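You operate a simulated robot arm through the tools that you are given. There is no shell and no other tool.

The job below is to be done with a simulated robot arm. You get a single attempt, and the scene is never put back.

TASK
Put things in order on the work space on the long plywood bench. At the end: the purple mic flag (marked "TARUCELO") is on the mix board; the blue waisted adapter stands where the purple mic flag stood; the banded yellow windshield stands on top of the bagged talk card; the orange torch stands where the banded yellow windshield stood; whatever was shut is shut again. Leave all else as you found it, and nothing knocked over.

Only the result counts: the job must be done as asked and must still hold three seconds after the hand-in. Knocking over, shifting, dropping, spilling or breaking anything else fails it.

THE ROBOT
A 6-joint arm with a two-finger gripper, fixed in place. Base frame: the origin is at the foot of the arm, x ahead of it, y to its left, z up; the work surface is at about z = 0. Lengths are in cm, angles in degrees, forces in N, time in s.
With the tool pointing down near the work surface it reaches from about 18 to 48 cm from the base axis. Its first joint turns from -66.0 to 66.0 degrees. Payload 1.76 kg.
The TCP is the grasp point between the finger pads, 2.9 cm short of the fingertips. In the tool frame z runs along the fingers and y along their closing line. The gripper opens to 8.2 cm; its body begins 5.8 cm behind the TCP.
Orientation is that of the tool frame in the base frame, as a unit quaternion [w, x, y, z]. With the fingers straight down and closing along the base's y, the tool's x points along the base's -x, its y along +y and its z along -z.

THE INTERFACE
- The arm moves only by the tool jog_arm. Its argument "rows" is a list of rows, each an object (a shift or turn left out is 0, a gripper value left out holds the last) with "travel": the shift along the tool's x, y, z in units of 20 mm (1.0 is 20 mm), a list of three; "turn": the turn, a rotation vector about the tool's x, y, z in units of 4 degrees (1.0 is 4 degrees), a list of three; "claw": the gripper command, from -1 (shut) to 1 (fully open), values between in proportion. In form: [{"travel": [tx, ty, tz], "turn": [ax, ay, az], "claw": claw}, ...]. A call has 1 to 20 rows; each row shifts and turns the commanded pose from where the row before left it, along the tool's axes as they then stand. A call with a number of a shift or a turn outside -1 to 1 is refused whole. Each row takes 0.2 s and may step no farther than 5 cm and 8.6 degrees from the row before; otherwise, or with a gripper value out of range, the whole call is refused. A pose out of reach is approached as far as the arm can. The call stops where the force on the tool passes 40 N (or 10 N more than at its start, if that is more) or the arm is blocked; 0.2 s more then pass. Each finger travels about 20.35 cm/s and halts on what it meets, pressing with about 30 N; the grip force reading is that of the motor and also rises with nothing between the fingers. The clock runs only during rows and for 0.2 s after the last one: add rows that do not move to give the fingers time. The reply holds the time, the measured pose of the TCP, the force on the tool along the base axes, the opening and the grip force, in the units named above and with some noise, with the torque about the TCP (base axes, N m) and any sound that the robot's microphone picked up.
- Cameras (640 x 400 px; columns grow to the right, rows downward): "scene" is fixed at [5.44, 32.86, 42.46]; the picture's right is [-0.79, -0.61, 0.00], its down [-0.35, 0.44, -0.83] and it looks along [0.51, -0.65, -0.56] (base axes); focal length 214 px, centre (320, 200). "wrist" rides on the gripper at [7.9, 0.4, -8.9] in the tool frame; the picture's right is [-0.05, 1.00, 0.00], its down [-0.71, -0.04, -0.71] and it looks along [-0.71, -0.04, 0.71] (tool axes); focal length 256 px, centre (320, 200). There is no depth. A picture from a camera that has moved, and an enlarged one, comes with that camera's place and axes in the base frame and with its lens.
- snapshot(camera): a new picture of that camera. It takes no simulated time.
- inspect(camera, box): a new picture of the part [left, top, right, bottom] of that camera's present view, enlarged. It takes no simulated time.
- job_done(): hands the job in; it is judged then, once.

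Places have to be worked out from the pictures, the camera data and where the tool is seen. Open the gripper and draw the arm clear of the work before you hand the job in, unless the task says otherwise.

The tools are called after "Call:" as name(argument=value, ...) on one line, values as JSON. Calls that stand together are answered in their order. jog_arm: Moves the arm, as the interface text tells. Its arguments: {"type":"object","properties":{"rows":{"type":"array"}},"required":["rows"]} The other tools are called the same way: snapshot (camera) takes a picture; inspect (camera, box) takes an enlarged picture of a part of a camera's view; job_done () hands the job in.

At the start:

```text
t: 0.0
ee_pos: [29.33, -4.45, 26.65]
tcp_rot: [0.0, 0.0, 1.0, 0.0]
ft_force: [0.1, 0.1, -0.7]
moment: [0.0, 0.02, 0.01]
finger_gap: 8.19
grasp_force: 0.1
```

scene: 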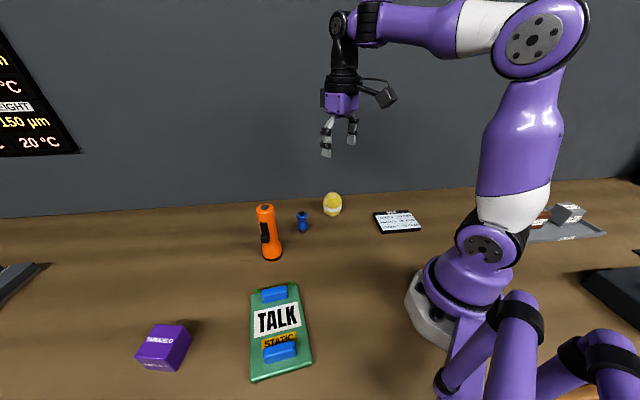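
wrist: 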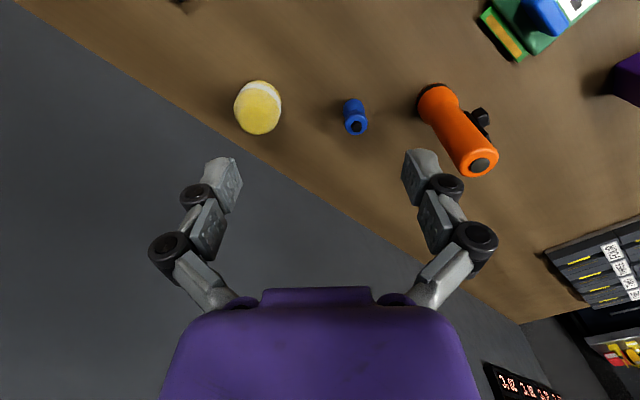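

I start by looking at the scene more closely in both cameras, to identify the objects and find the mix board and the bagged talk card.

Call:
inspect(camera="scene", box=[120, 180, 440, 400])

Call:
inspect(camera="scene", box=[480, 160, 640, 260])

Call:
inspect(camera="scene", box=[0, 240, 160, 340])

Call:
inspect(camera="wrist", box=[440, 160, 640, 400])

Call:
inspect(camera="scene", box=[230, 180, 350, 270])

```text
1.82 times, centred on (280, 290) of scene
camera zoom: at [5.44, 32.86, 42.46], right [-0.79, -0.61, 0.0], down [-0.35, 0.44, -0.83], along [0.51, -0.65, -0.56], focal length 390 px, centre (393, 36)
```

zoom: 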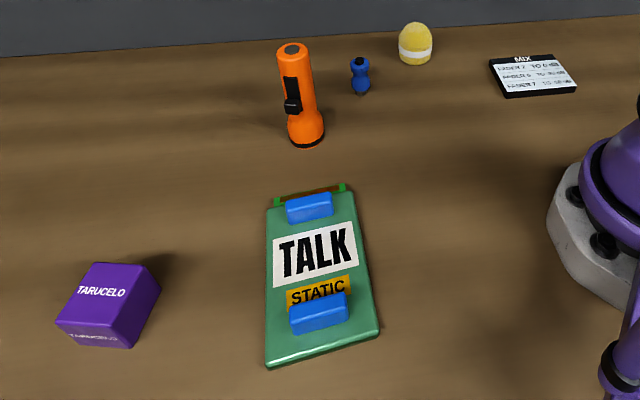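

```text
4.00 times, centred on (560, 210) of scene
camera zoom: at [5.44, 32.86, 42.46], right [-0.79, -0.61, 0.0], down [-0.35, 0.44, -0.83], along [0.51, -0.65, -0.56], focal length 858 px, centre (-640, 160)
```

zoom: 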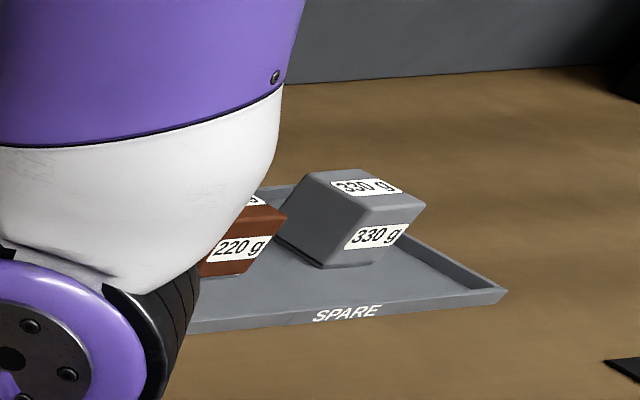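

```text
4.00 times, centred on (80, 290) of scene
camera zoom: at [5.44, 32.86, 42.46], right [-0.79, -0.61, 0.0], down [-0.35, 0.44, -0.83], along [0.51, -0.65, -0.56], focal length 858 px, centre (1280, -160)
```

zoom: 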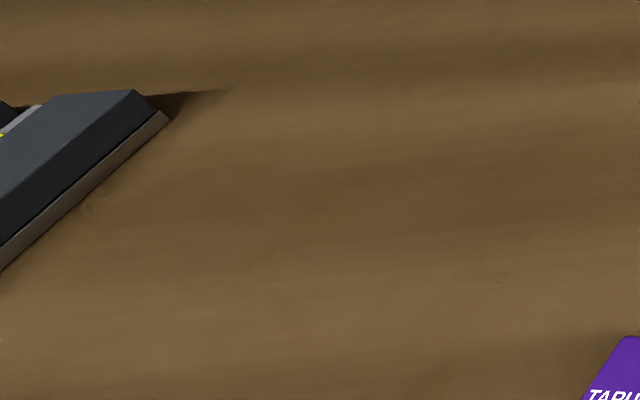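

```text
1.67 times, centred on (540, 280) of wrist
camera zoom: at [21.47, -4.13, 35.5], right [0.05, 1.0, 0.0], down [0.71, -0.04, 0.71], along [0.71, -0.04, -0.71], focal length 427 px, centre (-47, 67)
```

zoom: 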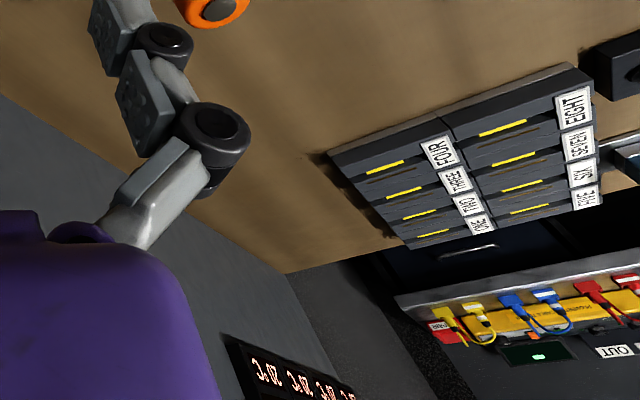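

```text
4.44 times, centred on (290, 225) of scene
camera zoom: at [5.44, 32.86, 42.46], right [-0.79, -0.61, 0.0], down [-0.35, 0.44, -0.83], along [0.51, -0.65, -0.56], focal length 953 px, centre (453, 89)
```

zoom: 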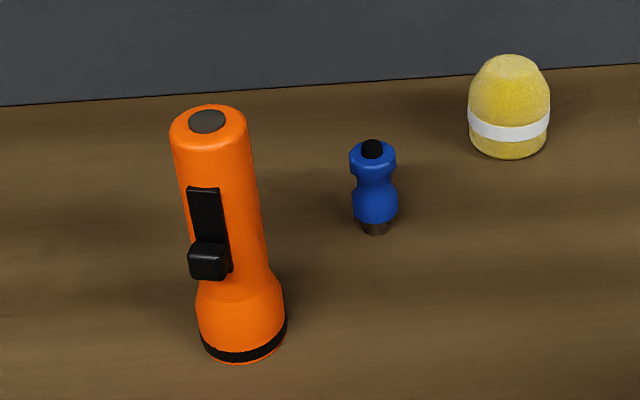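

Next I zoom in on the talk card, mic flag and mix board, to see how each is built and what is lying on top.

Call:
inspect(camera="scene", box=[230, 270, 330, 390])

Call:
inspect(camera="scene", box=[360, 200, 440, 245])

Call:
inspect(camera="scene", box=[120, 310, 210, 380])

Call:
inspect(camera="wrist", box=[440, 0, 640, 120])

```text
3.33 times, centred on (280, 330) of scene
camera zoom: at [5.44, 32.86, 42.46], right [-0.79, -0.61, 0.0], down [-0.35, 0.44, -0.83], along [0.51, -0.65, -0.56], focal length 715 px, centre (453, -233)
```

zoom: 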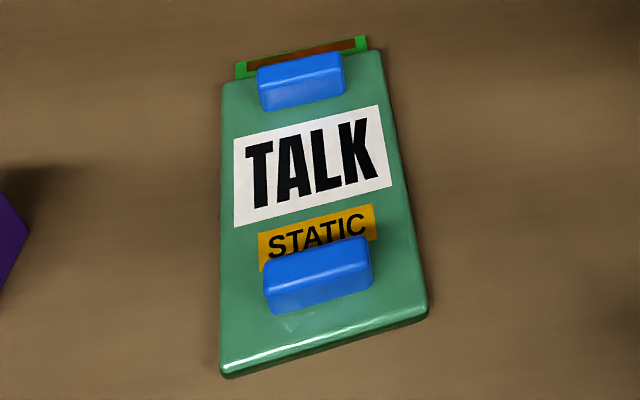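

```text
8.00 times, centred on (400, 222) of scene
camera zoom: at [5.44, 32.86, 42.46], right [-0.79, -0.61, 0.0], down [-0.35, 0.44, -0.83], along [0.51, -0.65, -0.56], focal length 1716 px, centre (-320, 20)
```

zoom: 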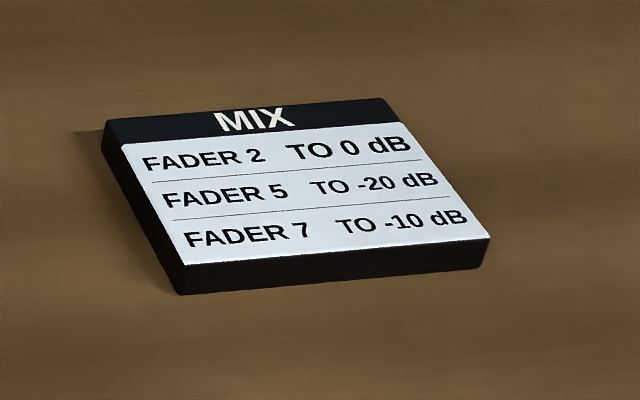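

```text
5.71 times, centred on (165, 345) of scene
camera zoom: at [5.44, 32.86, 42.46], right [-0.79, -0.61, 0.0], down [-0.35, 0.44, -0.83], along [0.51, -0.65, -0.56], focal length 1226 px, centre (1206, -629)
```

zoom: 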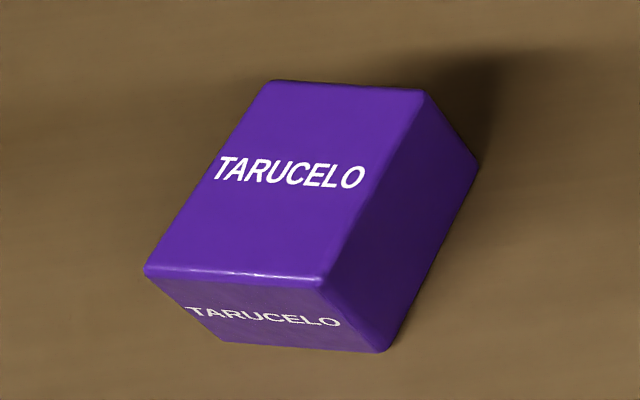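

```text
3.20 times, centred on (540, 60) of wrist
camera zoom: at [21.47, -4.13, 35.5], right [0.05, 1.0, 0.0], down [0.71, -0.04, 0.71], along [0.71, -0.04, -0.71], focal length 819 px, centre (-384, 648)
```

zoom: 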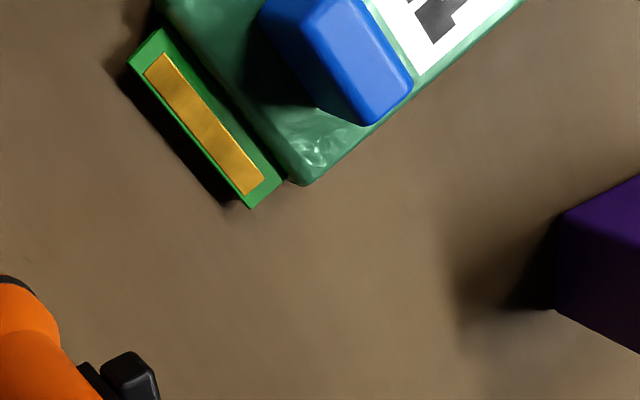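

The layout is clear: the MIX board is at about (18,-21), the bagged TALK card at (24,22) with a flat label area between two blue blocks, and the flag at about (35,36). The torch is at about (38,11), the adapter at (38,-0.6) and the windshield at (36.5,-13). I move above the windshield, staying high, to pin down its place.

Call:
jog_arm(rows=[{"travel": [-0.6, -0.73, 0.8], "claw": 1}, {"travel": [-0.6, -0.73, 0.8]}, {"travel": [-0.6, -0.73, 0.8]}, {"travel": [-0.6, -0.73, 0.8]}, {"travel": [-0.6, -0.73, 0.8]}, {"travel": [-0.6, -0.73, 0.8]}, {"travel": [0, 0, 0]}])

Call:
snapshot(camera="wrist")

Call:
snapshot(camera="scene")

```text
t: 1.6
ee_pos: [36.72, -13.5, 17.14]
tcp_rot: [0.0, 0.0, 1.0, 0.0]
ft_force: [0.0, -0.4, -0.1]
moment: [0.01, 0.04, -0.04]
finger_gap: 8.2
grasp_force: 0.0
```

```text
taken
camera wrist: at [28.79, -13.04, 26.02], right [0.05, 1.0, 0.0], down [0.71, -0.04, 0.71], along [0.71, -0.04, -0.71], focal length 256 px, centre (320, 200)
```

wrist: 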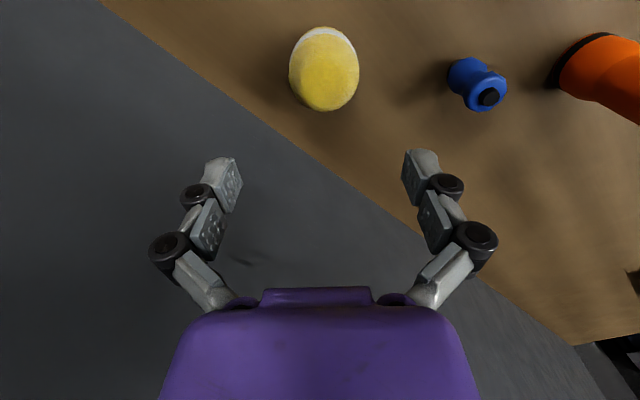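

```text
taken
```

scene: 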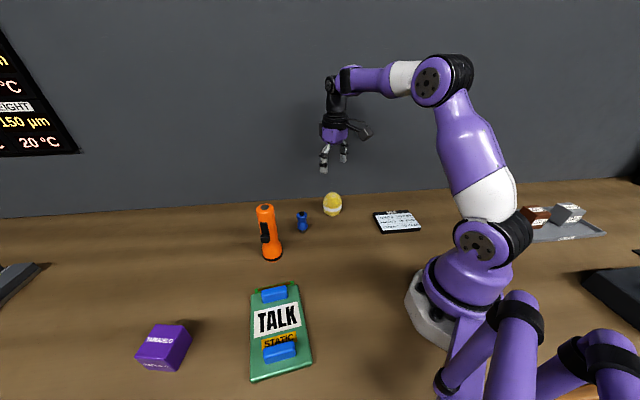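

The windshield's outline puts its axis at about (36.3,-13.1), with a diameter near 5.6 cm and a height near 7. I centre over it, come down to just above the dome and look again.

Call:
jog_arm(rows=[{"travel": [0.2, 0.2, 0.5]}, {"travel": [0, 0, 0.9]}, {"travel": [0, 0, 0.9]}, {"travel": [0, 0, 0]}])

Call:
snapshot(camera="wrist")

Call:
inspect(camera="scene", box=[280, 140, 380, 240])

```text
t: 2.6
ee_pos: [36.1, -12.96, 12.59]
tcp_rot: [0.0, 0.0, 1.0, -0.001]
ft_force: [0.1, 0.3, 0.1]
moment: [0.0, 0.0, -0.01]
finger_gap: 8.2
grasp_force: 0.0
```

```text
taken
camera wrist: at [28.26, -12.58, 21.35], right [0.05, 1.0, 0.0], down [0.71, -0.04, 0.71], along [0.71, -0.04, -0.71], focal length 256 px, centre (320, 200)
```

wrist: 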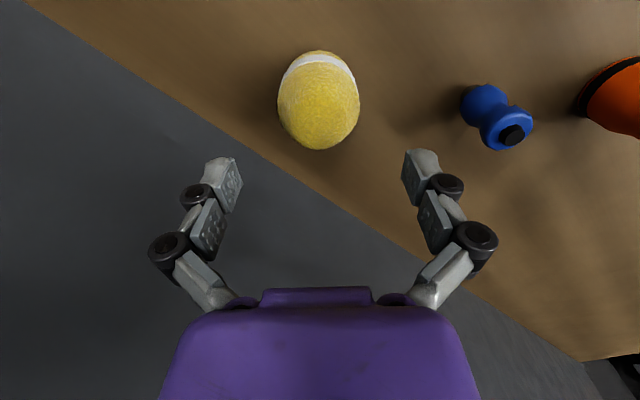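

```text
4.00 times, centred on (330, 190) of scene
camera zoom: at [5.44, 32.86, 42.46], right [-0.79, -0.61, 0.0], down [-0.35, 0.44, -0.83], along [0.51, -0.65, -0.56], focal length 858 px, centre (280, 240)
```

zoom: 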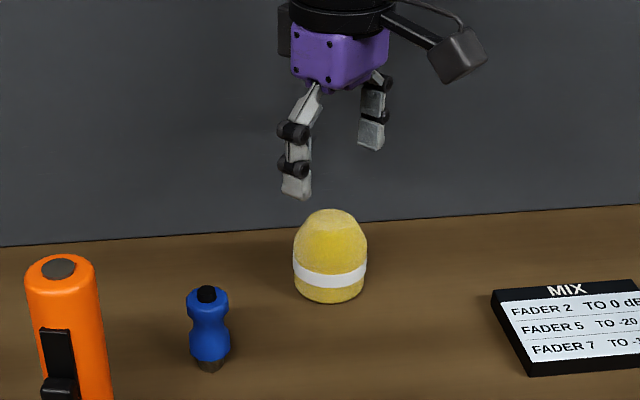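

The second view agrees: the windshield's axis is at about (36.4,-13.1), with a radius near 2.9. I go straight down to z≈3.4 and close the gripper on it.

Call:
jog_arm(rows=[{"travel": [-0.1, -0.07, 0.75]}, {"travel": [0, 0, 0.8]}, {"travel": [0, 0, 0.8]}, {"travel": [0, 0, 0.8]}, {"travel": [0, 0, 0.8]}, {"travel": [0, 0, 0.6]}, {"travel": [0, 0, 0]}])

Call:
snapshot(camera="wrist")

Call:
inspect(camera="scene", box=[280, 140, 380, 240])

```text
t: 4.2
ee_pos: [36.22, -12.97, 3.21]
tcp_rot: [0.001, 0.0, 1.0, -0.001]
ft_force: [0.0, -0.3, 0.0]
moment: [0.0, -0.04, -0.01]
finger_gap: 8.18
grasp_force: 0.0
```

```text
taken
camera wrist: at [28.43, -12.61, 12.14], right [0.05, 1.0, 0.0], down [0.71, -0.04, 0.71], along [0.71, -0.04, -0.71], focal length 256 px, centre (320, 200)
```

wrist: 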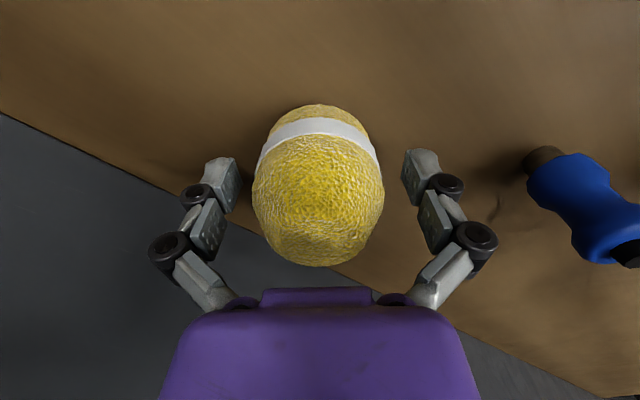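

```text
4.00 times, centred on (330, 190) of scene
camera zoom: at [5.44, 32.86, 42.46], right [-0.79, -0.61, 0.0], down [-0.35, 0.44, -0.83], along [0.51, -0.65, -0.56], focal length 858 px, centre (280, 240)
```

zoom: 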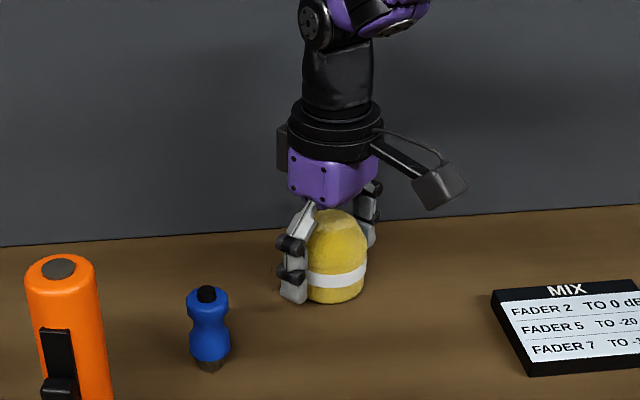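

The windshield sits centred between the fingers. I close gently in steps and let the grip settle.

Call:
jog_arm(rows=[{"travel": [-0.07, -0.03, 0]}, {"claw": 0.5}, {"claw": 0.2}, {"claw": -0.2}, {"claw": -0.2}])

Call:
snapshot(camera="wrist")

```text
t: 5.4
ee_pos: [36.29, -13.12, 3.34]
tcp_rot: [0.001, -0.001, 1.0, 0.0]
ft_force: [-1.0, -0.4, 9.9]
moment: [0.04, 0.0, -0.03]
finger_gap: 5.43
grasp_force: 29.8
```

```text
taken
camera wrist: at [28.55, -12.68, 12.18], right [0.05, 1.0, 0.0], down [0.7, -0.04, 0.71], along [0.71, -0.04, -0.71], focal length 256 px, centre (320, 200)
```

wrist: 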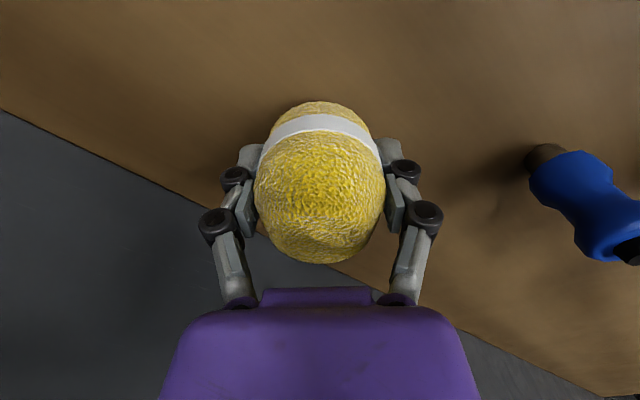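

The grip is firm at a 5.4 cm gap. I lift straight up and check that the windshield comes along.

Call:
jog_arm(rows=[{"travel": [0, 0, -0.4]}, {"travel": [0, 0, -0.7]}, {"travel": [0, 0, -1]}, {"travel": [0, 0, -1]}, {"travel": [0, 0, -1]}, {"travel": [0, 0, -1]}, {"travel": [0, 0, -1]}, {"travel": [0, 0, -1]}, {"travel": [0, 0, -1]}, {"travel": [0, 0, -0.6]}, {"travel": [0, 0, 0]}])

Call:
snapshot(camera="wrist")

Call:
snapshot(camera="scene")

```text
t: 7.8
ee_pos: [36.4, -13.01, 20.74]
tcp_rot: [0.0, 0.0, 1.0, 0.0]
ft_force: [0.1, -0.3, 0.2]
moment: [0.02, 0.01, 0.01]
finger_gap: 5.42
grasp_force: 29.9
```

```text
taken
camera wrist: at [28.6, -12.68, 29.58], right [0.05, 1.0, 0.0], down [0.71, -0.04, 0.71], along [0.71, -0.04, -0.71], focal length 256 px, centre (320, 200)
```

wrist: 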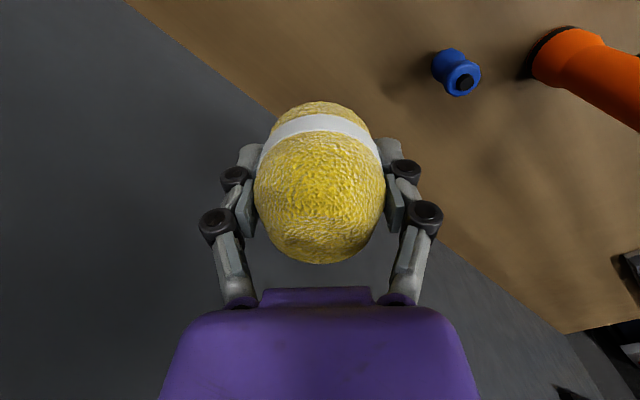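

```text
taken
```

scene: 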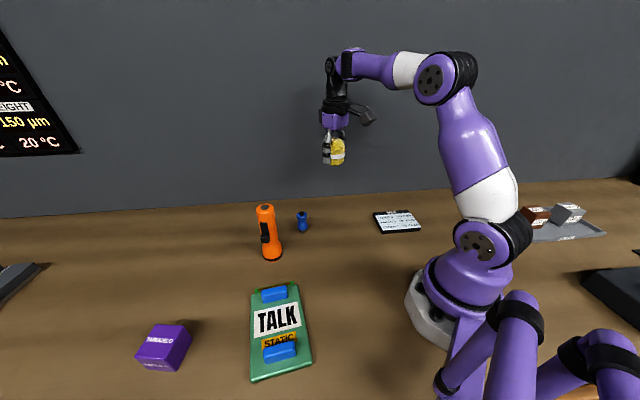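

The windshield is held steadily. I carry it at z≈20.7 over to above the talk card, without rotating yet.

Call:
jog_arm(rows=[{"travel": [0.34, 0.5, 0]}, {"travel": [0.34, 0.9, 0]}, {"travel": [0.34, 0.9, 0]}, {"travel": [0.34, 0.9, 0]}, {"travel": [0.34, 0.9, 0]}, {"travel": [0.34, 0.9, 0]}, {"travel": [0.34, 0.9, 0]}, {"travel": [0.34, 0.9, 0]}, {"travel": [0.34, 0.9, 0]}, {"travel": [0.34, 0.9, 0]}, {"travel": [0.34, 0.9, 0]}, {"travel": [0.34, 0.9, 0]}, {"travel": [0.34, 0.9, 0]}, {"travel": [0.34, 0.9, 0]}, {"travel": [0.34, 0.9, 0]}, {"travel": [0.34, 0.9, 0]}, {"travel": [0.34, 0.9, 0]}, {"travel": [0.32, 0.9, 0]}, {"travel": [0, 0.9, 0]}, {"travel": [0, 0, 0]}])

Call:
snapshot(camera="wrist")

Call:
snapshot(camera="scene")

```text
t: 12.0
ee_pos: [24.32, 20.38, 20.67]
tcp_rot: [0.0, 0.0, 1.0, -0.001]
ft_force: [0.3, -0.4, 0.3]
moment: [-0.03, 0.0, -0.01]
finger_gap: 5.44
grasp_force: 29.8
```

```text
taken
camera wrist: at [16.47, 20.8, 29.58], right [0.05, 1.0, 0.0], down [0.71, -0.04, 0.71], along [0.71, -0.04, -0.71], focal length 256 px, centre (320, 200)
```

wrist: 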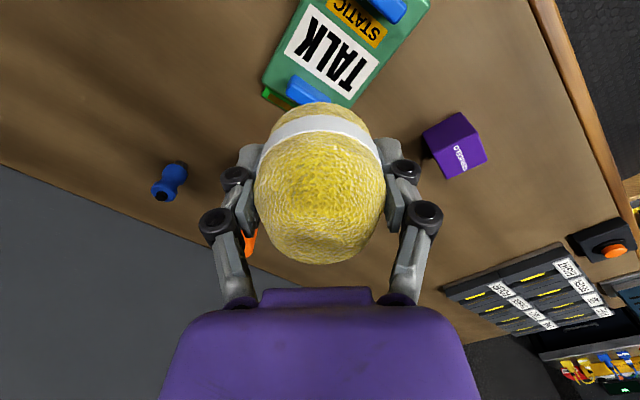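

```text
taken
```

scene: 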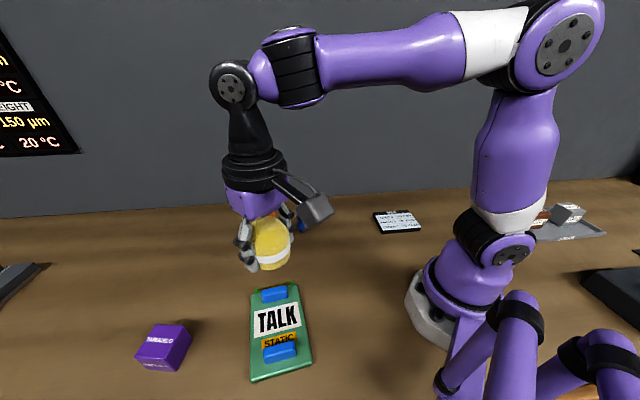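

The TALK label's centre works out at about (24.4,21.6), with the card's short axis along (0.61,0.79). I shift over the middle of the flat area and turn about 38.5° so the fingers end up beside the windshield, not over the blue blocks.

Call:
jog_arm(rows=[{"travel": [0.06, 0.685, 0]}, {"turn": [0, 0, 0.963]}, {"turn": [0, 0, 0.963]}, {"turn": [0, 0, 0.963]}, {"turn": [0, 0, 0.963]}, {"turn": [0, 0, 0.963]}, {"turn": [0, 0, 0.963]}, {"turn": [0, 0, 0.963]}, {"turn": [0, 0, 0.963]}, {"turn": [0, 0, 0.963]}, {"turn": [0, 0, 0.963]}, {"travel": [0, 0, 0]}])

Call:
snapshot(camera="wrist")

Call:
inspect(camera="scene", box=[200, 180, 360, 400])

```text
t: 14.6
ee_pos: [24.03, 21.7, 20.67]
tcp_rot: [0.0, 0.33, 0.944, 0.0]
ft_force: [0.5, 0.1, 1.0]
moment: [0.0, 0.01, -0.02]
finger_gap: 5.42
grasp_force: 29.8
```

```text
taken
camera wrist: at [18.28, 26.93, 29.64], right [0.66, 0.75, 0.0], down [0.53, -0.47, 0.71], along [0.53, -0.47, -0.71], focal length 256 px, centre (320, 200)
```

wrist: 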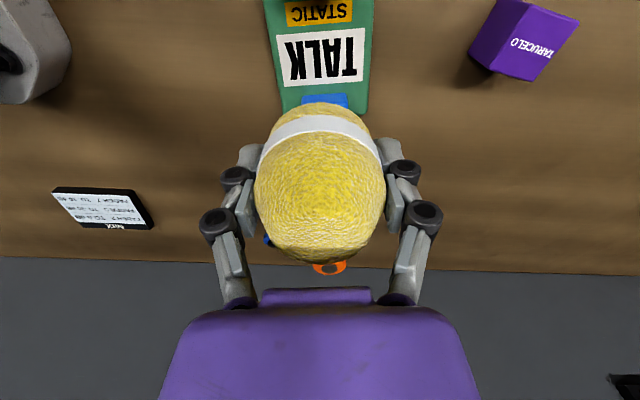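

```text
1.82 times, centred on (280, 290) of scene
camera zoom: at [5.44, 32.86, 42.46], right [-0.79, -0.61, 0.0], down [-0.35, 0.44, -0.83], along [0.51, -0.65, -0.56], focal length 390 px, centre (393, 36)
```

zoom: 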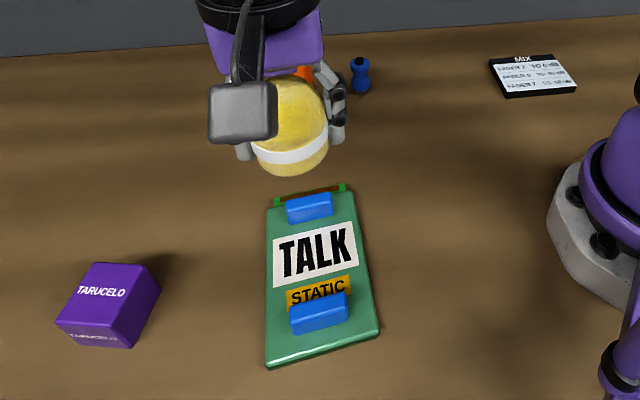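

The windshield is over the middle of the flat label area, about 4.3 cm from each block's inner edge. I descend to roughly 3 cm above the card, then look.

Call:
jog_arm(rows=[{"travel": [0, 0, 0.8]}, {"travel": [0, 0, 1]}, {"travel": [0, 0, 1]}, {"travel": [0, 0, 1]}, {"travel": [0, 0, 1]}, {"travel": [0, 0, 1]}, {"travel": [0, 0, 0.6]}, {"travel": [0, 0, 0]}])

Call:
snapshot(camera="wrist")

Call:
inspect(camera="scene", box=[220, 250, 340, 390])

```text
t: 16.4
ee_pos: [24.24, 21.75, 7.86]
tcp_rot: [0.0, 0.33, 0.944, 0.0]
ft_force: [0.8, 0.3, -1.1]
moment: [-0.02, 0.01, -0.05]
finger_gap: 5.41
grasp_force: 30.3
```

```text
taken
camera wrist: at [18.35, 26.95, 16.7], right [0.66, 0.75, 0.0], down [0.53, -0.47, 0.71], along [0.53, -0.47, -0.71], focal length 256 px, centre (320, 200)
```

wrist: 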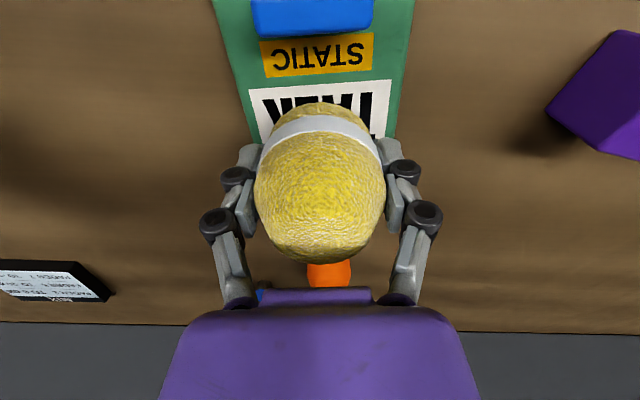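

```text
2.86 times, centred on (280, 320) of scene
camera zoom: at [5.44, 32.86, 42.46], right [-0.79, -0.61, 0.0], down [-0.35, 0.44, -0.83], along [0.51, -0.65, -0.56], focal length 613 px, centre (434, -143)
```

zoom: 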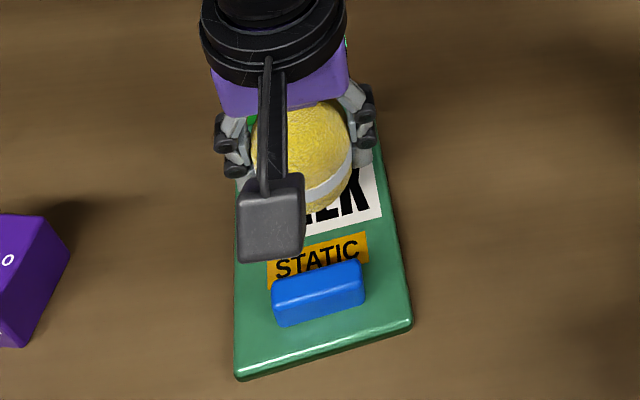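

Both blocks clear the windshield, with a bit more room on the STATIC side. I shift 0.3 cm that way and descend further, then probe for contact in small steps.

Call:
jog_arm(rows=[{"travel": [0.15, 0, 0.4]}, {"travel": [0, 0, 0.4]}, {"travel": [0, 0, 0.3]}, {"travel": [0, 0, 0]}])

Call:
inspect(camera="scene", box=[220, 250, 340, 390])

```text
t: 17.4
ee_pos: [23.91, 21.77, 5.79]
tcp_rot: [0.0, 0.33, 0.944, 0.001]
ft_force: [0.5, -0.6, 0.1]
moment: [-0.03, 0.0, -0.01]
finger_gap: 5.4
grasp_force: 29.6
```

```text
2.86 times, centred on (280, 320) of scene
camera zoom: at [5.44, 32.86, 42.46], right [-0.79, -0.61, 0.0], down [-0.35, 0.44, -0.83], along [0.51, -0.65, -0.56], focal length 613 px, centre (434, -143)
```

zoom: 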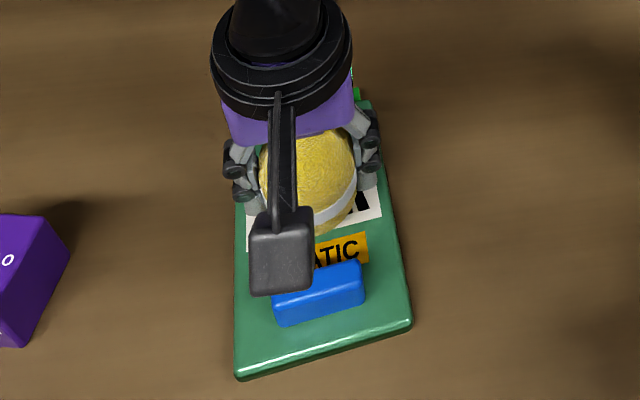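

There's no contact yet at TCP z=5.8. I go down in 2 mm steps, watching the force.

Call:
jog_arm(rows=[{"travel": [0, 0, 0.1]}, {"travel": [0, 0, 0.1]}, {"travel": [0, 0, 0]}])

Call:
jog_arm(rows=[{"travel": [0, 0, 0.1]}, {"travel": [0, 0, 0]}])

Call:
jog_arm(rows=[{"travel": [0, 0, 0.1]}, {"travel": [0, 0, 0]}])

```text
t: 18.2
ee_pos: [23.94, 22.04, 5.27]
tcp_rot: [0.0, 0.33, 0.944, 0.0]
ft_force: [-0.4, -0.1, -0.1]
moment: [-0.03, 0.0, 0.03]
finger_gap: 5.45
grasp_force: 30.6
```

```text
t: 18.8
ee_pos: [23.87, 21.82, 5.04]
tcp_rot: [-0.001, 0.33, 0.944, 0.0]
ft_force: [0.5, -0.3, 0.7]
moment: [0.0, -0.01, -0.01]
finger_gap: 5.43
grasp_force: 30.1
```

```text
t: 19.4
ee_pos: [23.84, 21.79, 4.94]
tcp_rot: [0.0, 0.33, 0.944, 0.0]
ft_force: [-0.1, 0.0, -0.4]
moment: [0.0, 0.02, -0.01]
finger_gap: 5.44
grasp_force: 29.9
```

There's still no contact at z≈4.9, so I keep going in small steps.

Call:
jog_arm(rows=[{"travel": [0, 0, 0.1]}, {"travel": [0, 0, 0]}])

Call:
jog_arm(rows=[{"travel": [0, 0, 0.07]}, {"travel": [0, 0, 0]}])

Call:
inspect(camera="wrist", box=[200, 0, 440, 280])

```text
t: 20.0
ee_pos: [24.09, 21.85, 4.73]
tcp_rot: [0.0, 0.329, 0.944, 0.0]
ft_force: [-0.5, -0.3, 0.0]
moment: [0.0, 0.04, 0.0]
finger_gap: 5.44
grasp_force: 30.4
```

```text
t: 20.6
ee_pos: [24.04, 21.82, 4.61]
tcp_rot: [0.0, 0.33, 0.944, 0.001]
ft_force: [0.0, -3.0, 16.3]
moment: [-0.11, 0.02, -0.01]
finger_gap: 5.43
grasp_force: 30.1
```

```text
1.43 times, centred on (320, 140) of wrist
camera zoom: at [18.06, 27.11, 13.53], right [0.66, 0.75, 0.0], down [0.53, -0.47, 0.71], along [0.53, -0.47, -0.71], focal length 366 px, centre (320, 286)
```

zoom: 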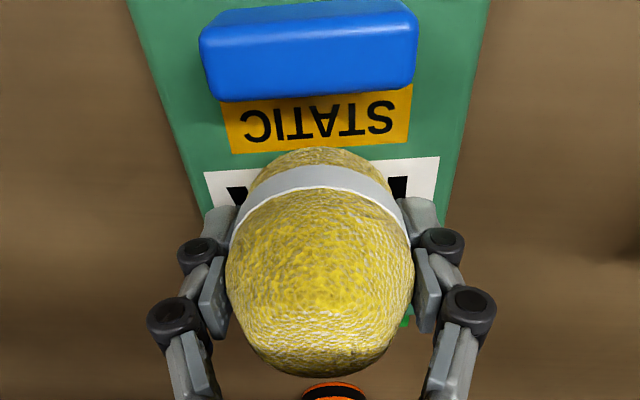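

Contact is at TCP z≈4.6 with 16 N, so the card top is at about 1.3 cm and the windshield is standing on the label. I ease off by half a millimetre and open slowly.

Call:
jog_arm(rows=[{"travel": [0, 0, -0.02]}, {"claw": 0.2}, {"claw": 0.35}, {"claw": 0.45}, {"claw": 0.6}, {"claw": 0.8}, {"claw": 1}, {"claw": 1}])

Call:
snapshot(camera="wrist")

Call:
inspect(camera="scene", box=[220, 250, 340, 390])

```text
t: 22.4
ee_pos: [24.12, 21.94, 4.59]
tcp_rot: [0.0, 0.33, 0.944, 0.0]
ft_force: [-0.9, -0.2, 0.5]
moment: [-0.02, 0.04, 0.01]
finger_gap: 8.2
grasp_force: 0.1
```

```text
taken
camera wrist: at [18.07, 27.13, 13.5], right [0.66, 0.75, 0.0], down [0.53, -0.47, 0.71], along [0.53, -0.47, -0.71], focal length 256 px, centre (320, 200)
```

wrist: 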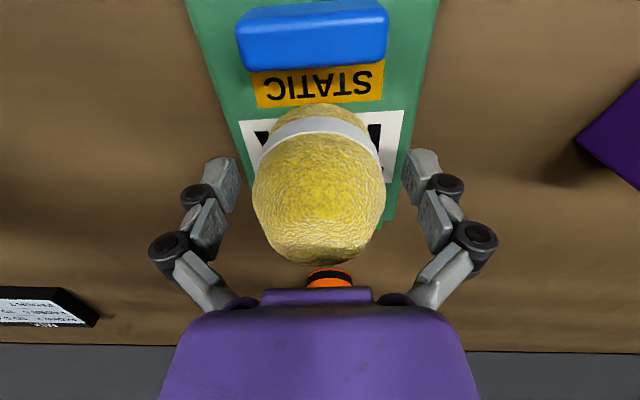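

```text
2.86 times, centred on (280, 320) of scene
camera zoom: at [5.44, 32.86, 42.46], right [-0.79, -0.61, 0.0], down [-0.35, 0.44, -0.83], along [0.51, -0.65, -0.56], focal length 613 px, centre (434, -143)
```

zoom: 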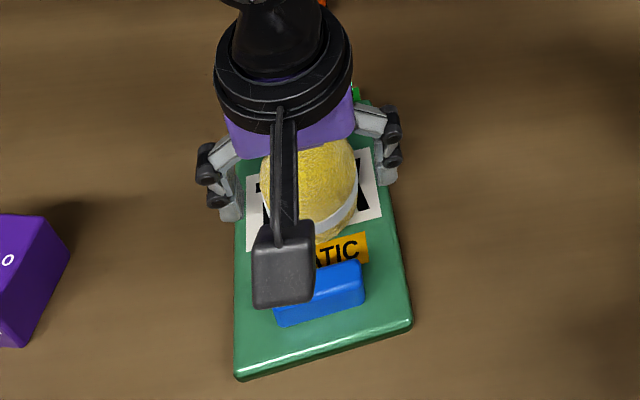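

The fingers are clear and the windshield stands free. I lift straight up well above the torch's height and check the result.

Call:
jog_arm(rows=[{"travel": [0, 0, -0.3]}, {"travel": [0, 0, -0.6]}, {"travel": [0, 0, -1]}, {"travel": [0, 0, -1]}, {"travel": [0, 0, -1]}, {"travel": [0, 0, -1]}, {"travel": [0, 0, -1]}, {"travel": [0, 0, -1]}, {"travel": [0, 0, -1]}, {"travel": [0, 0, -0.9]}, {"travel": [0, 0, 0]}])

Call:
snapshot(camera="wrist")

Call:
snapshot(camera="scene")

```text
t: 24.8
ee_pos: [23.89, 21.97, 22.23]
tcp_rot: [0.001, 0.33, 0.944, 0.0]
ft_force: [0.5, 0.6, 0.0]
moment: [-0.03, 0.03, -0.04]
finger_gap: 8.18
grasp_force: 0.0
```

```text
taken
camera wrist: at [17.99, 27.13, 31.14], right [0.66, 0.75, 0.0], down [0.53, -0.47, 0.71], along [0.53, -0.47, -0.71], focal length 256 px, centre (320, 200)
```

wrist: 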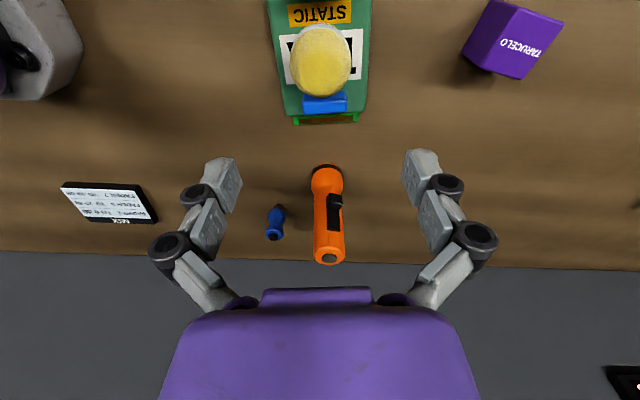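

```text
taken
```

scene: 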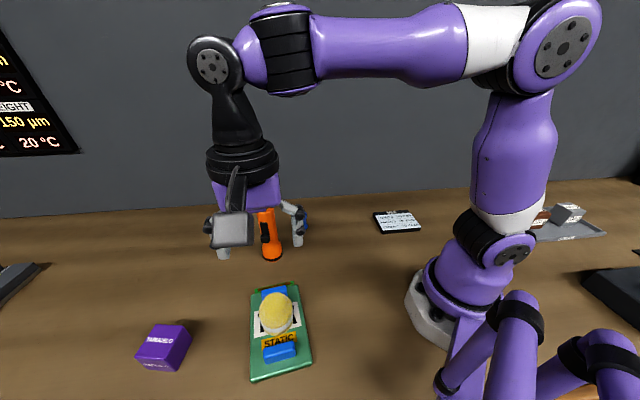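

The windshield stands on the label and the card hasn't moved. I zoom in on the torch and the flag from this wrist view to refine their places and the side the torch's switch is on.

Call:
inspect(camera="wrist", box=[270, 140, 400, 280])

Call:
inspect(camera="wrist", box=[440, 0, 580, 100])

Call:
inspect(camera="scene", box=[220, 250, 340, 390])

```text
2.86 times, centred on (335, 210) of wrist
camera zoom: at [17.99, 27.13, 31.14], right [0.66, 0.75, 0.0], down [0.53, -0.47, 0.71], along [0.53, -0.47, -0.71], focal length 731 px, centre (277, 171)
```

zoom: 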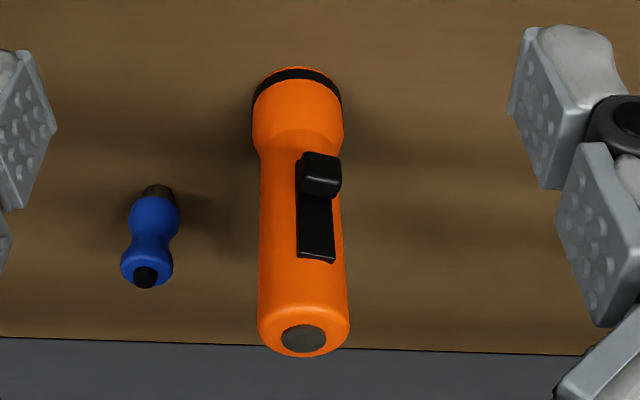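

```text
4.00 times, centred on (510, 50) of wrist
camera zoom: at [17.99, 27.13, 31.14], right [0.66, 0.75, 0.0], down [0.53, -0.47, 0.71], along [0.53, -0.47, -0.71], focal length 1024 px, centre (-440, 800)
```

zoom: 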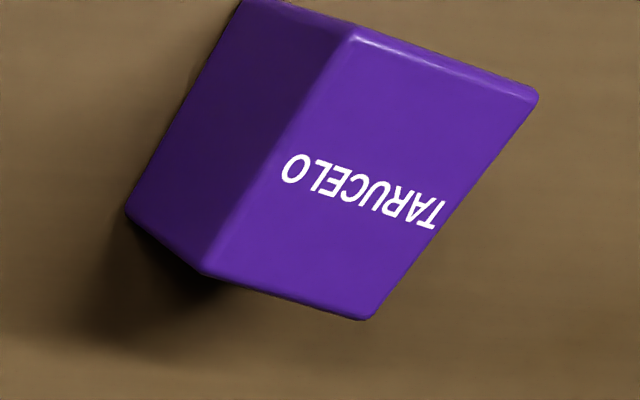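

```text
2.86 times, centred on (280, 320) of scene
camera zoom: at [5.44, 32.86, 42.46], right [-0.79, -0.61, 0.0], down [-0.35, 0.44, -0.83], along [0.51, -0.65, -0.56], focal length 613 px, centre (434, -143)
```

zoom: 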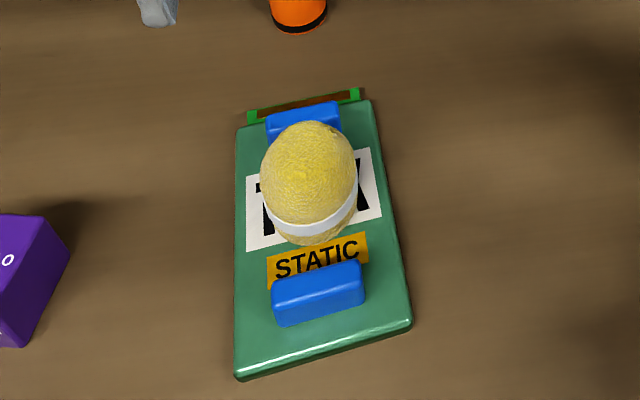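

The torch axis is at about (38.0,10.95), about 15 cm tall, and its switch faces azimuth ≈122°. I move above it and turn another 19°, so the fingers close at right angles to the switch.

Call:
jog_arm(rows=[{"travel": [-0.5, 0.007, 0]}, {"travel": [-0.9, 0.007, 0]}, {"travel": [-0.9, 0.007, 0]}, {"travel": [-0.9, 0.007, 0]}, {"travel": [-0.9, 0.007, 0]}, {"travel": [-0.9, 0.007, 0]}, {"travel": [-0.9, 0.007, 0]}, {"travel": [-0.9, 0.007, 0]}, {"travel": [-0.9, 0.007, 0]}, {"travel": [-0.9, 0.007, 0]}, {"travel": [-0.35, 0.007, 0]}, {"turn": [0, 0, 0.95]}, {"turn": [0, 0, 0.95]}, {"turn": [0, 0, 0.95]}, {"turn": [0, 0, 0.95]}, {"turn": [0, 0, 0.95]}, {"travel": [0, 0, 0]}])

Call:
snapshot(camera="wrist")

Call:
snapshot(camera="scene")

```text
t: 28.4
ee_pos: [38.16, 10.78, 22.12]
tcp_rot: [0.0, 0.482, 0.876, 0.0]
ft_force: [-0.8, 0.3, -0.1]
moment: [-0.01, -0.01, 0.03]
finger_gap: 8.21
grasp_force: 0.0
```

```text
taken
camera wrist: at [34.16, 17.67, 31.07], right [0.87, 0.49, 0.0], down [0.35, -0.62, 0.71], along [0.35, -0.62, -0.71], focal length 256 px, centre (320, 200)
```

wrist: 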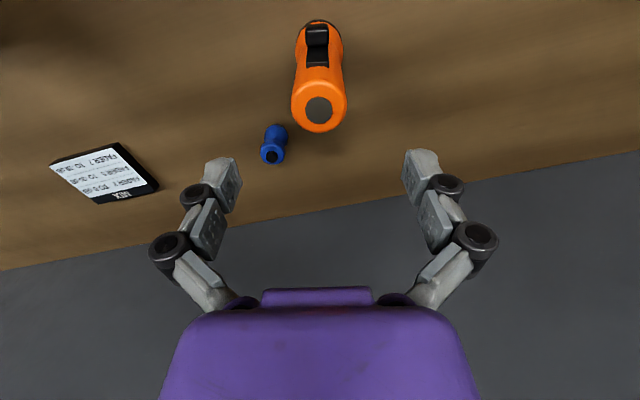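

```text
taken
```

scene: 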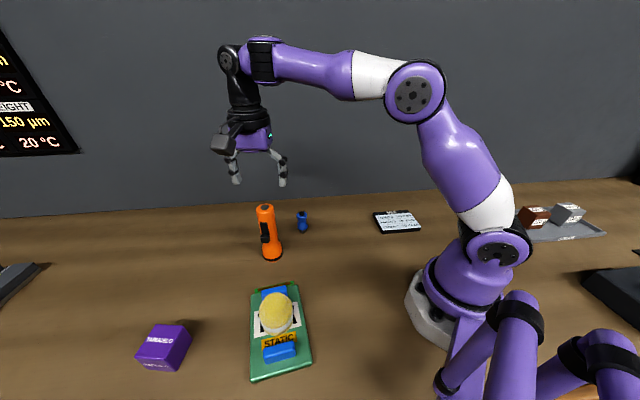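

The torch's top sits laterally centred and a few millimetres along the tool's x. I correct that and come down with the fingers straddling the torch, stopping partway to check.

Call:
jog_arm(rows=[{"travel": [0.16, -0.04, 0]}, {"travel": [0, 0, 0.8]}, {"travel": [0, 0, 0.8]}, {"travel": [0, 0, 0.8]}, {"travel": [0, 0, 0.8]}, {"travel": [0, 0, 0.6]}, {"travel": [0, 0, 0]}])

Call:
snapshot(camera="wrist")

Call:
inspect(camera="scene", box=[200, 130, 340, 280])

```text
t: 30.0
ee_pos: [37.77, 11.07, 14.72]
tcp_rot: [0.0, 0.481, 0.877, 0.0]
ft_force: [0.7, -1.1, 0.4]
moment: [0.01, 0.0, -0.01]
finger_gap: 8.2
grasp_force: 0.1
```

```text
taken
camera wrist: at [33.88, 17.93, 23.54], right [0.87, 0.49, 0.0], down [0.35, -0.62, 0.71], along [0.35, -0.62, -0.71], focal length 256 px, centre (320, 200)
```

wrist: 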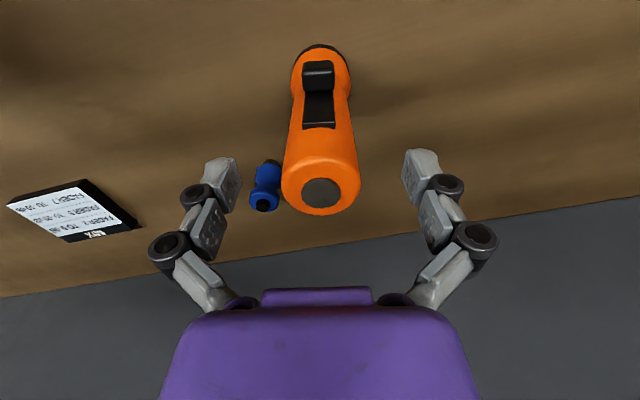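

```text
2.67 times, centred on (270, 205) of scene
camera zoom: at [5.44, 32.86, 42.46], right [-0.79, -0.61, 0.0], down [-0.35, 0.44, -0.83], along [0.51, -0.65, -0.56], focal length 572 px, centre (453, 187)
```

zoom: 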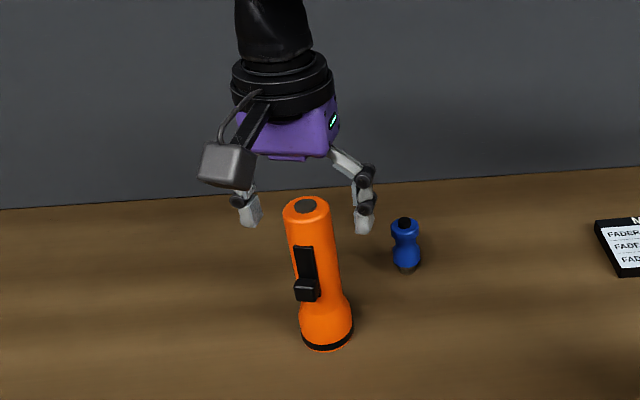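

The torch top is exactly under the TCP and its height is ≈15.2. I lower to z≈10.8, leaving the palm about 1.4 cm above the torch, and close gradually.

Call:
jog_arm(rows=[{"travel": [0, 0, 0.7]}, {"travel": [0, 0, 0.7]}, {"travel": [0, 0, 0.55]}, {"travel": [0, 0, 0]}, {"claw": 0.4}, {"claw": 0.1}, {"claw": -0.1}, {"claw": -0.4}, {"claw": -0.4}])

Call:
snapshot(camera="wrist")

Call:
inspect(camera="scene", box=[200, 130, 340, 280])

```text
t: 32.0
ee_pos: [37.69, 11.03, 10.89]
tcp_rot: [0.0, 0.481, 0.877, -0.001]
ft_force: [0.6, 0.1, 1.8]
moment: [0.02, 0.0, 0.01]
finger_gap: 3.7
grasp_force: 29.8
```

```text
taken
camera wrist: at [33.85, 17.96, 19.69], right [0.87, 0.49, 0.0], down [0.35, -0.62, 0.71], along [0.35, -0.62, -0.71], focal length 256 px, centre (320, 200)
```

wrist: 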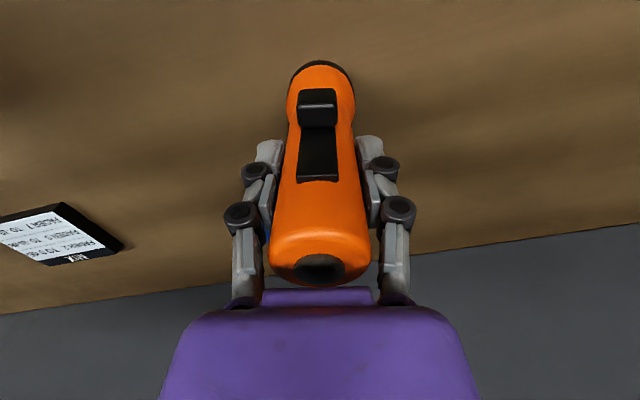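

```text
2.67 times, centred on (270, 205) of scene
camera zoom: at [5.44, 32.86, 42.46], right [-0.79, -0.61, 0.0], down [-0.35, 0.44, -0.83], along [0.51, -0.65, -0.56], focal length 572 px, centre (453, 187)
```

zoom: 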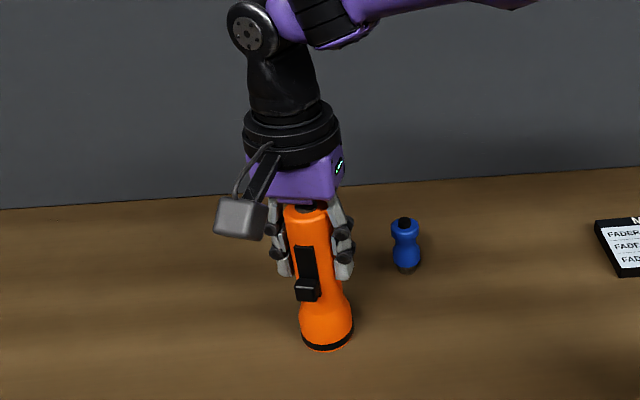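

The grip is firm at a 3.7 cm gap and the torch is upright. I lift 10 cm, so its foot clears the adapter, and verify.

Call:
jog_arm(rows=[{"travel": [0, 0, -0.3]}, {"travel": [0, 0, -0.7]}, {"travel": [0, 0, -0.9]}, {"travel": [0, 0, -0.9]}, {"travel": [0, 0, -0.9]}, {"travel": [0, 0, -0.9]}, {"travel": [0, 0, -0.5]}, {"travel": [0, 0, 0]}])

Call:
snapshot(camera="wrist")

Call:
snapshot(camera="scene")

```text
t: 33.8
ee_pos: [37.81, 11.14, 20.88]
tcp_rot: [0.001, 0.481, 0.877, 0.001]
ft_force: [0.1, 0.2, -1.9]
moment: [0.01, 0.01, -0.02]
finger_gap: 3.71
grasp_force: 30.2
```

```text
taken
camera wrist: at [33.9, 17.89, 29.8], right [0.87, 0.49, 0.0], down [0.35, -0.62, 0.71], along [0.35, -0.62, -0.71], focal length 256 px, centre (320, 200)
```

wrist: 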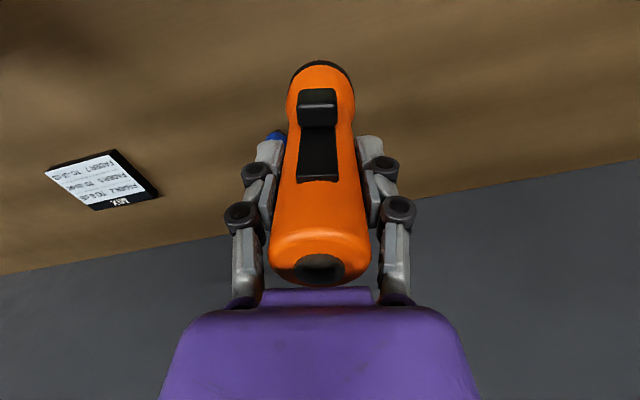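

```text
taken
```

scene: 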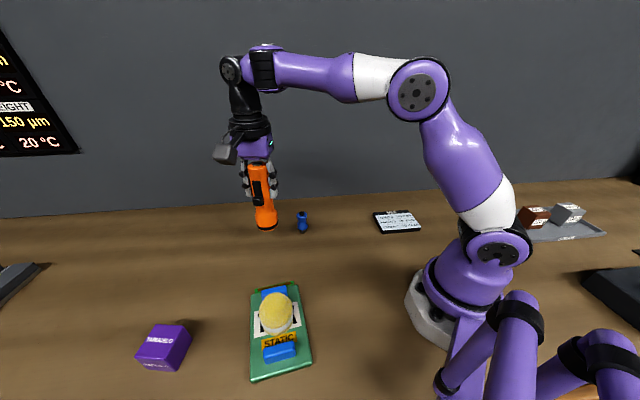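

The torch is held without any slip. I carry it at this height over to the windshield's old spot at (36.4,-13.1).

Call:
jog_arm(rows=[{"travel": [-0.4, -0.29, 0]}, {"travel": [-0.8, -0.58, 0]}, {"travel": [-0.8, -0.58, 0]}, {"travel": [-0.8, -0.58, 0]}, {"travel": [-0.8, -0.58, 0]}, {"travel": [-0.8, -0.58, 0]}, {"travel": [-0.8, -0.58, 0]}, {"travel": [-0.8, -0.58, 0]}, {"travel": [-0.8, -0.58, 0]}, {"travel": [-0.8, -0.58, 0]}, {"travel": [-0.8, -0.58, 0]}, {"travel": [-0.8, -0.58, 0]}, {"travel": [-0.61, -0.45, 0]}, {"travel": [0, 0, 0]}])

Call:
snapshot(camera="wrist")

Call:
snapshot(camera="scene")

```text
t: 36.8
ee_pos: [36.29, -13.14, 20.83]
tcp_rot: [0.0, 0.481, 0.877, 0.0]
ft_force: [0.6, -0.4, -1.6]
moment: [0.01, 0.0, -0.02]
finger_gap: 3.7
grasp_force: 29.2
```

```text
taken
camera wrist: at [32.48, -6.3, 29.74], right [0.87, 0.49, 0.0], down [0.35, -0.62, 0.71], along [0.35, -0.62, -0.71], focal length 256 px, centre (320, 200)
```

wrist: 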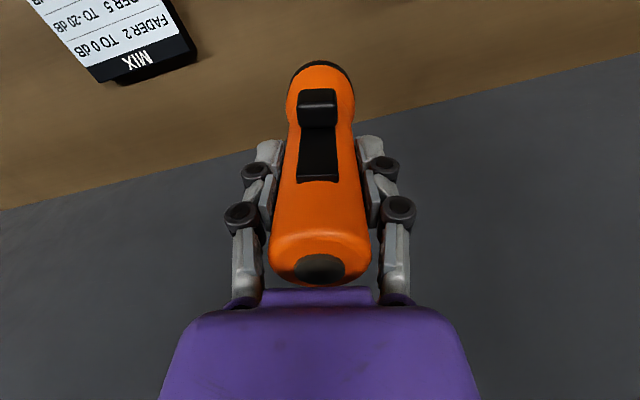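

```text
taken
```

scene: 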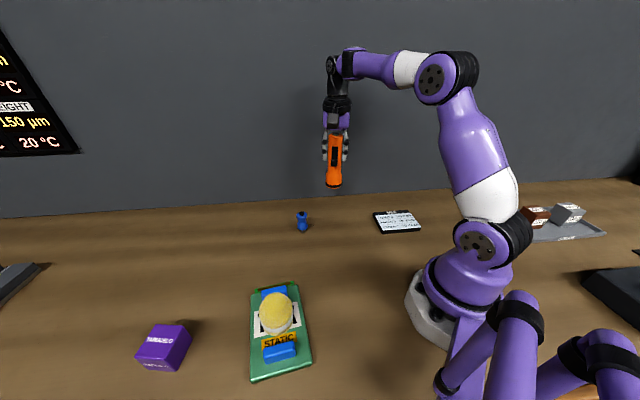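

I'm over the target at (36.3,-13.1). I lower to about 5 mm above the expected contact height.

Call:
jog_arm(rows=[{"travel": [0, 0, 0.5]}, {"travel": [0, 0, 0.8]}, {"travel": [0, 0, 0.8]}, {"travel": [0, 0, 0.8]}, {"travel": [0, 0, 0.8]}, {"travel": [0, 0, 0.6]}, {"travel": [0, 0, 0.4]}, {"travel": [0, 0, 0]}])

Call:
inspect(camera="scene", box=[270, 130, 410, 250])

```text
t: 38.6
ee_pos: [36.19, -13.09, 11.55]
tcp_rot: [0.0, 0.481, 0.877, 0.0]
ft_force: [0.5, 0.3, -2.6]
moment: [0.0, 0.02, 0.04]
finger_gap: 3.7
grasp_force: 29.9
```

```text
3.33 times, centred on (340, 190) of scene
camera zoom: at [5.44, 32.86, 42.46], right [-0.79, -0.61, 0.0], down [-0.35, 0.44, -0.83], along [0.51, -0.65, -0.56], focal length 715 px, centre (253, 233)
```

zoom: 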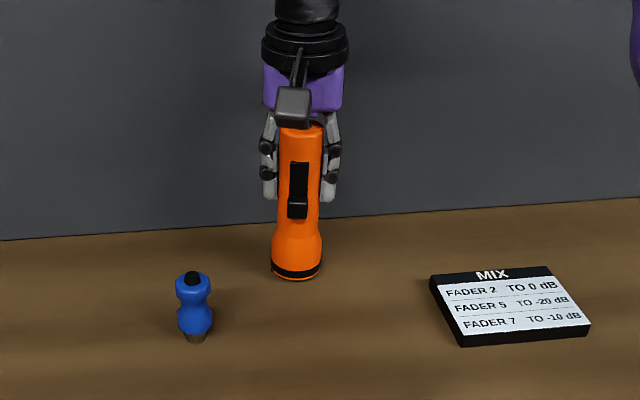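

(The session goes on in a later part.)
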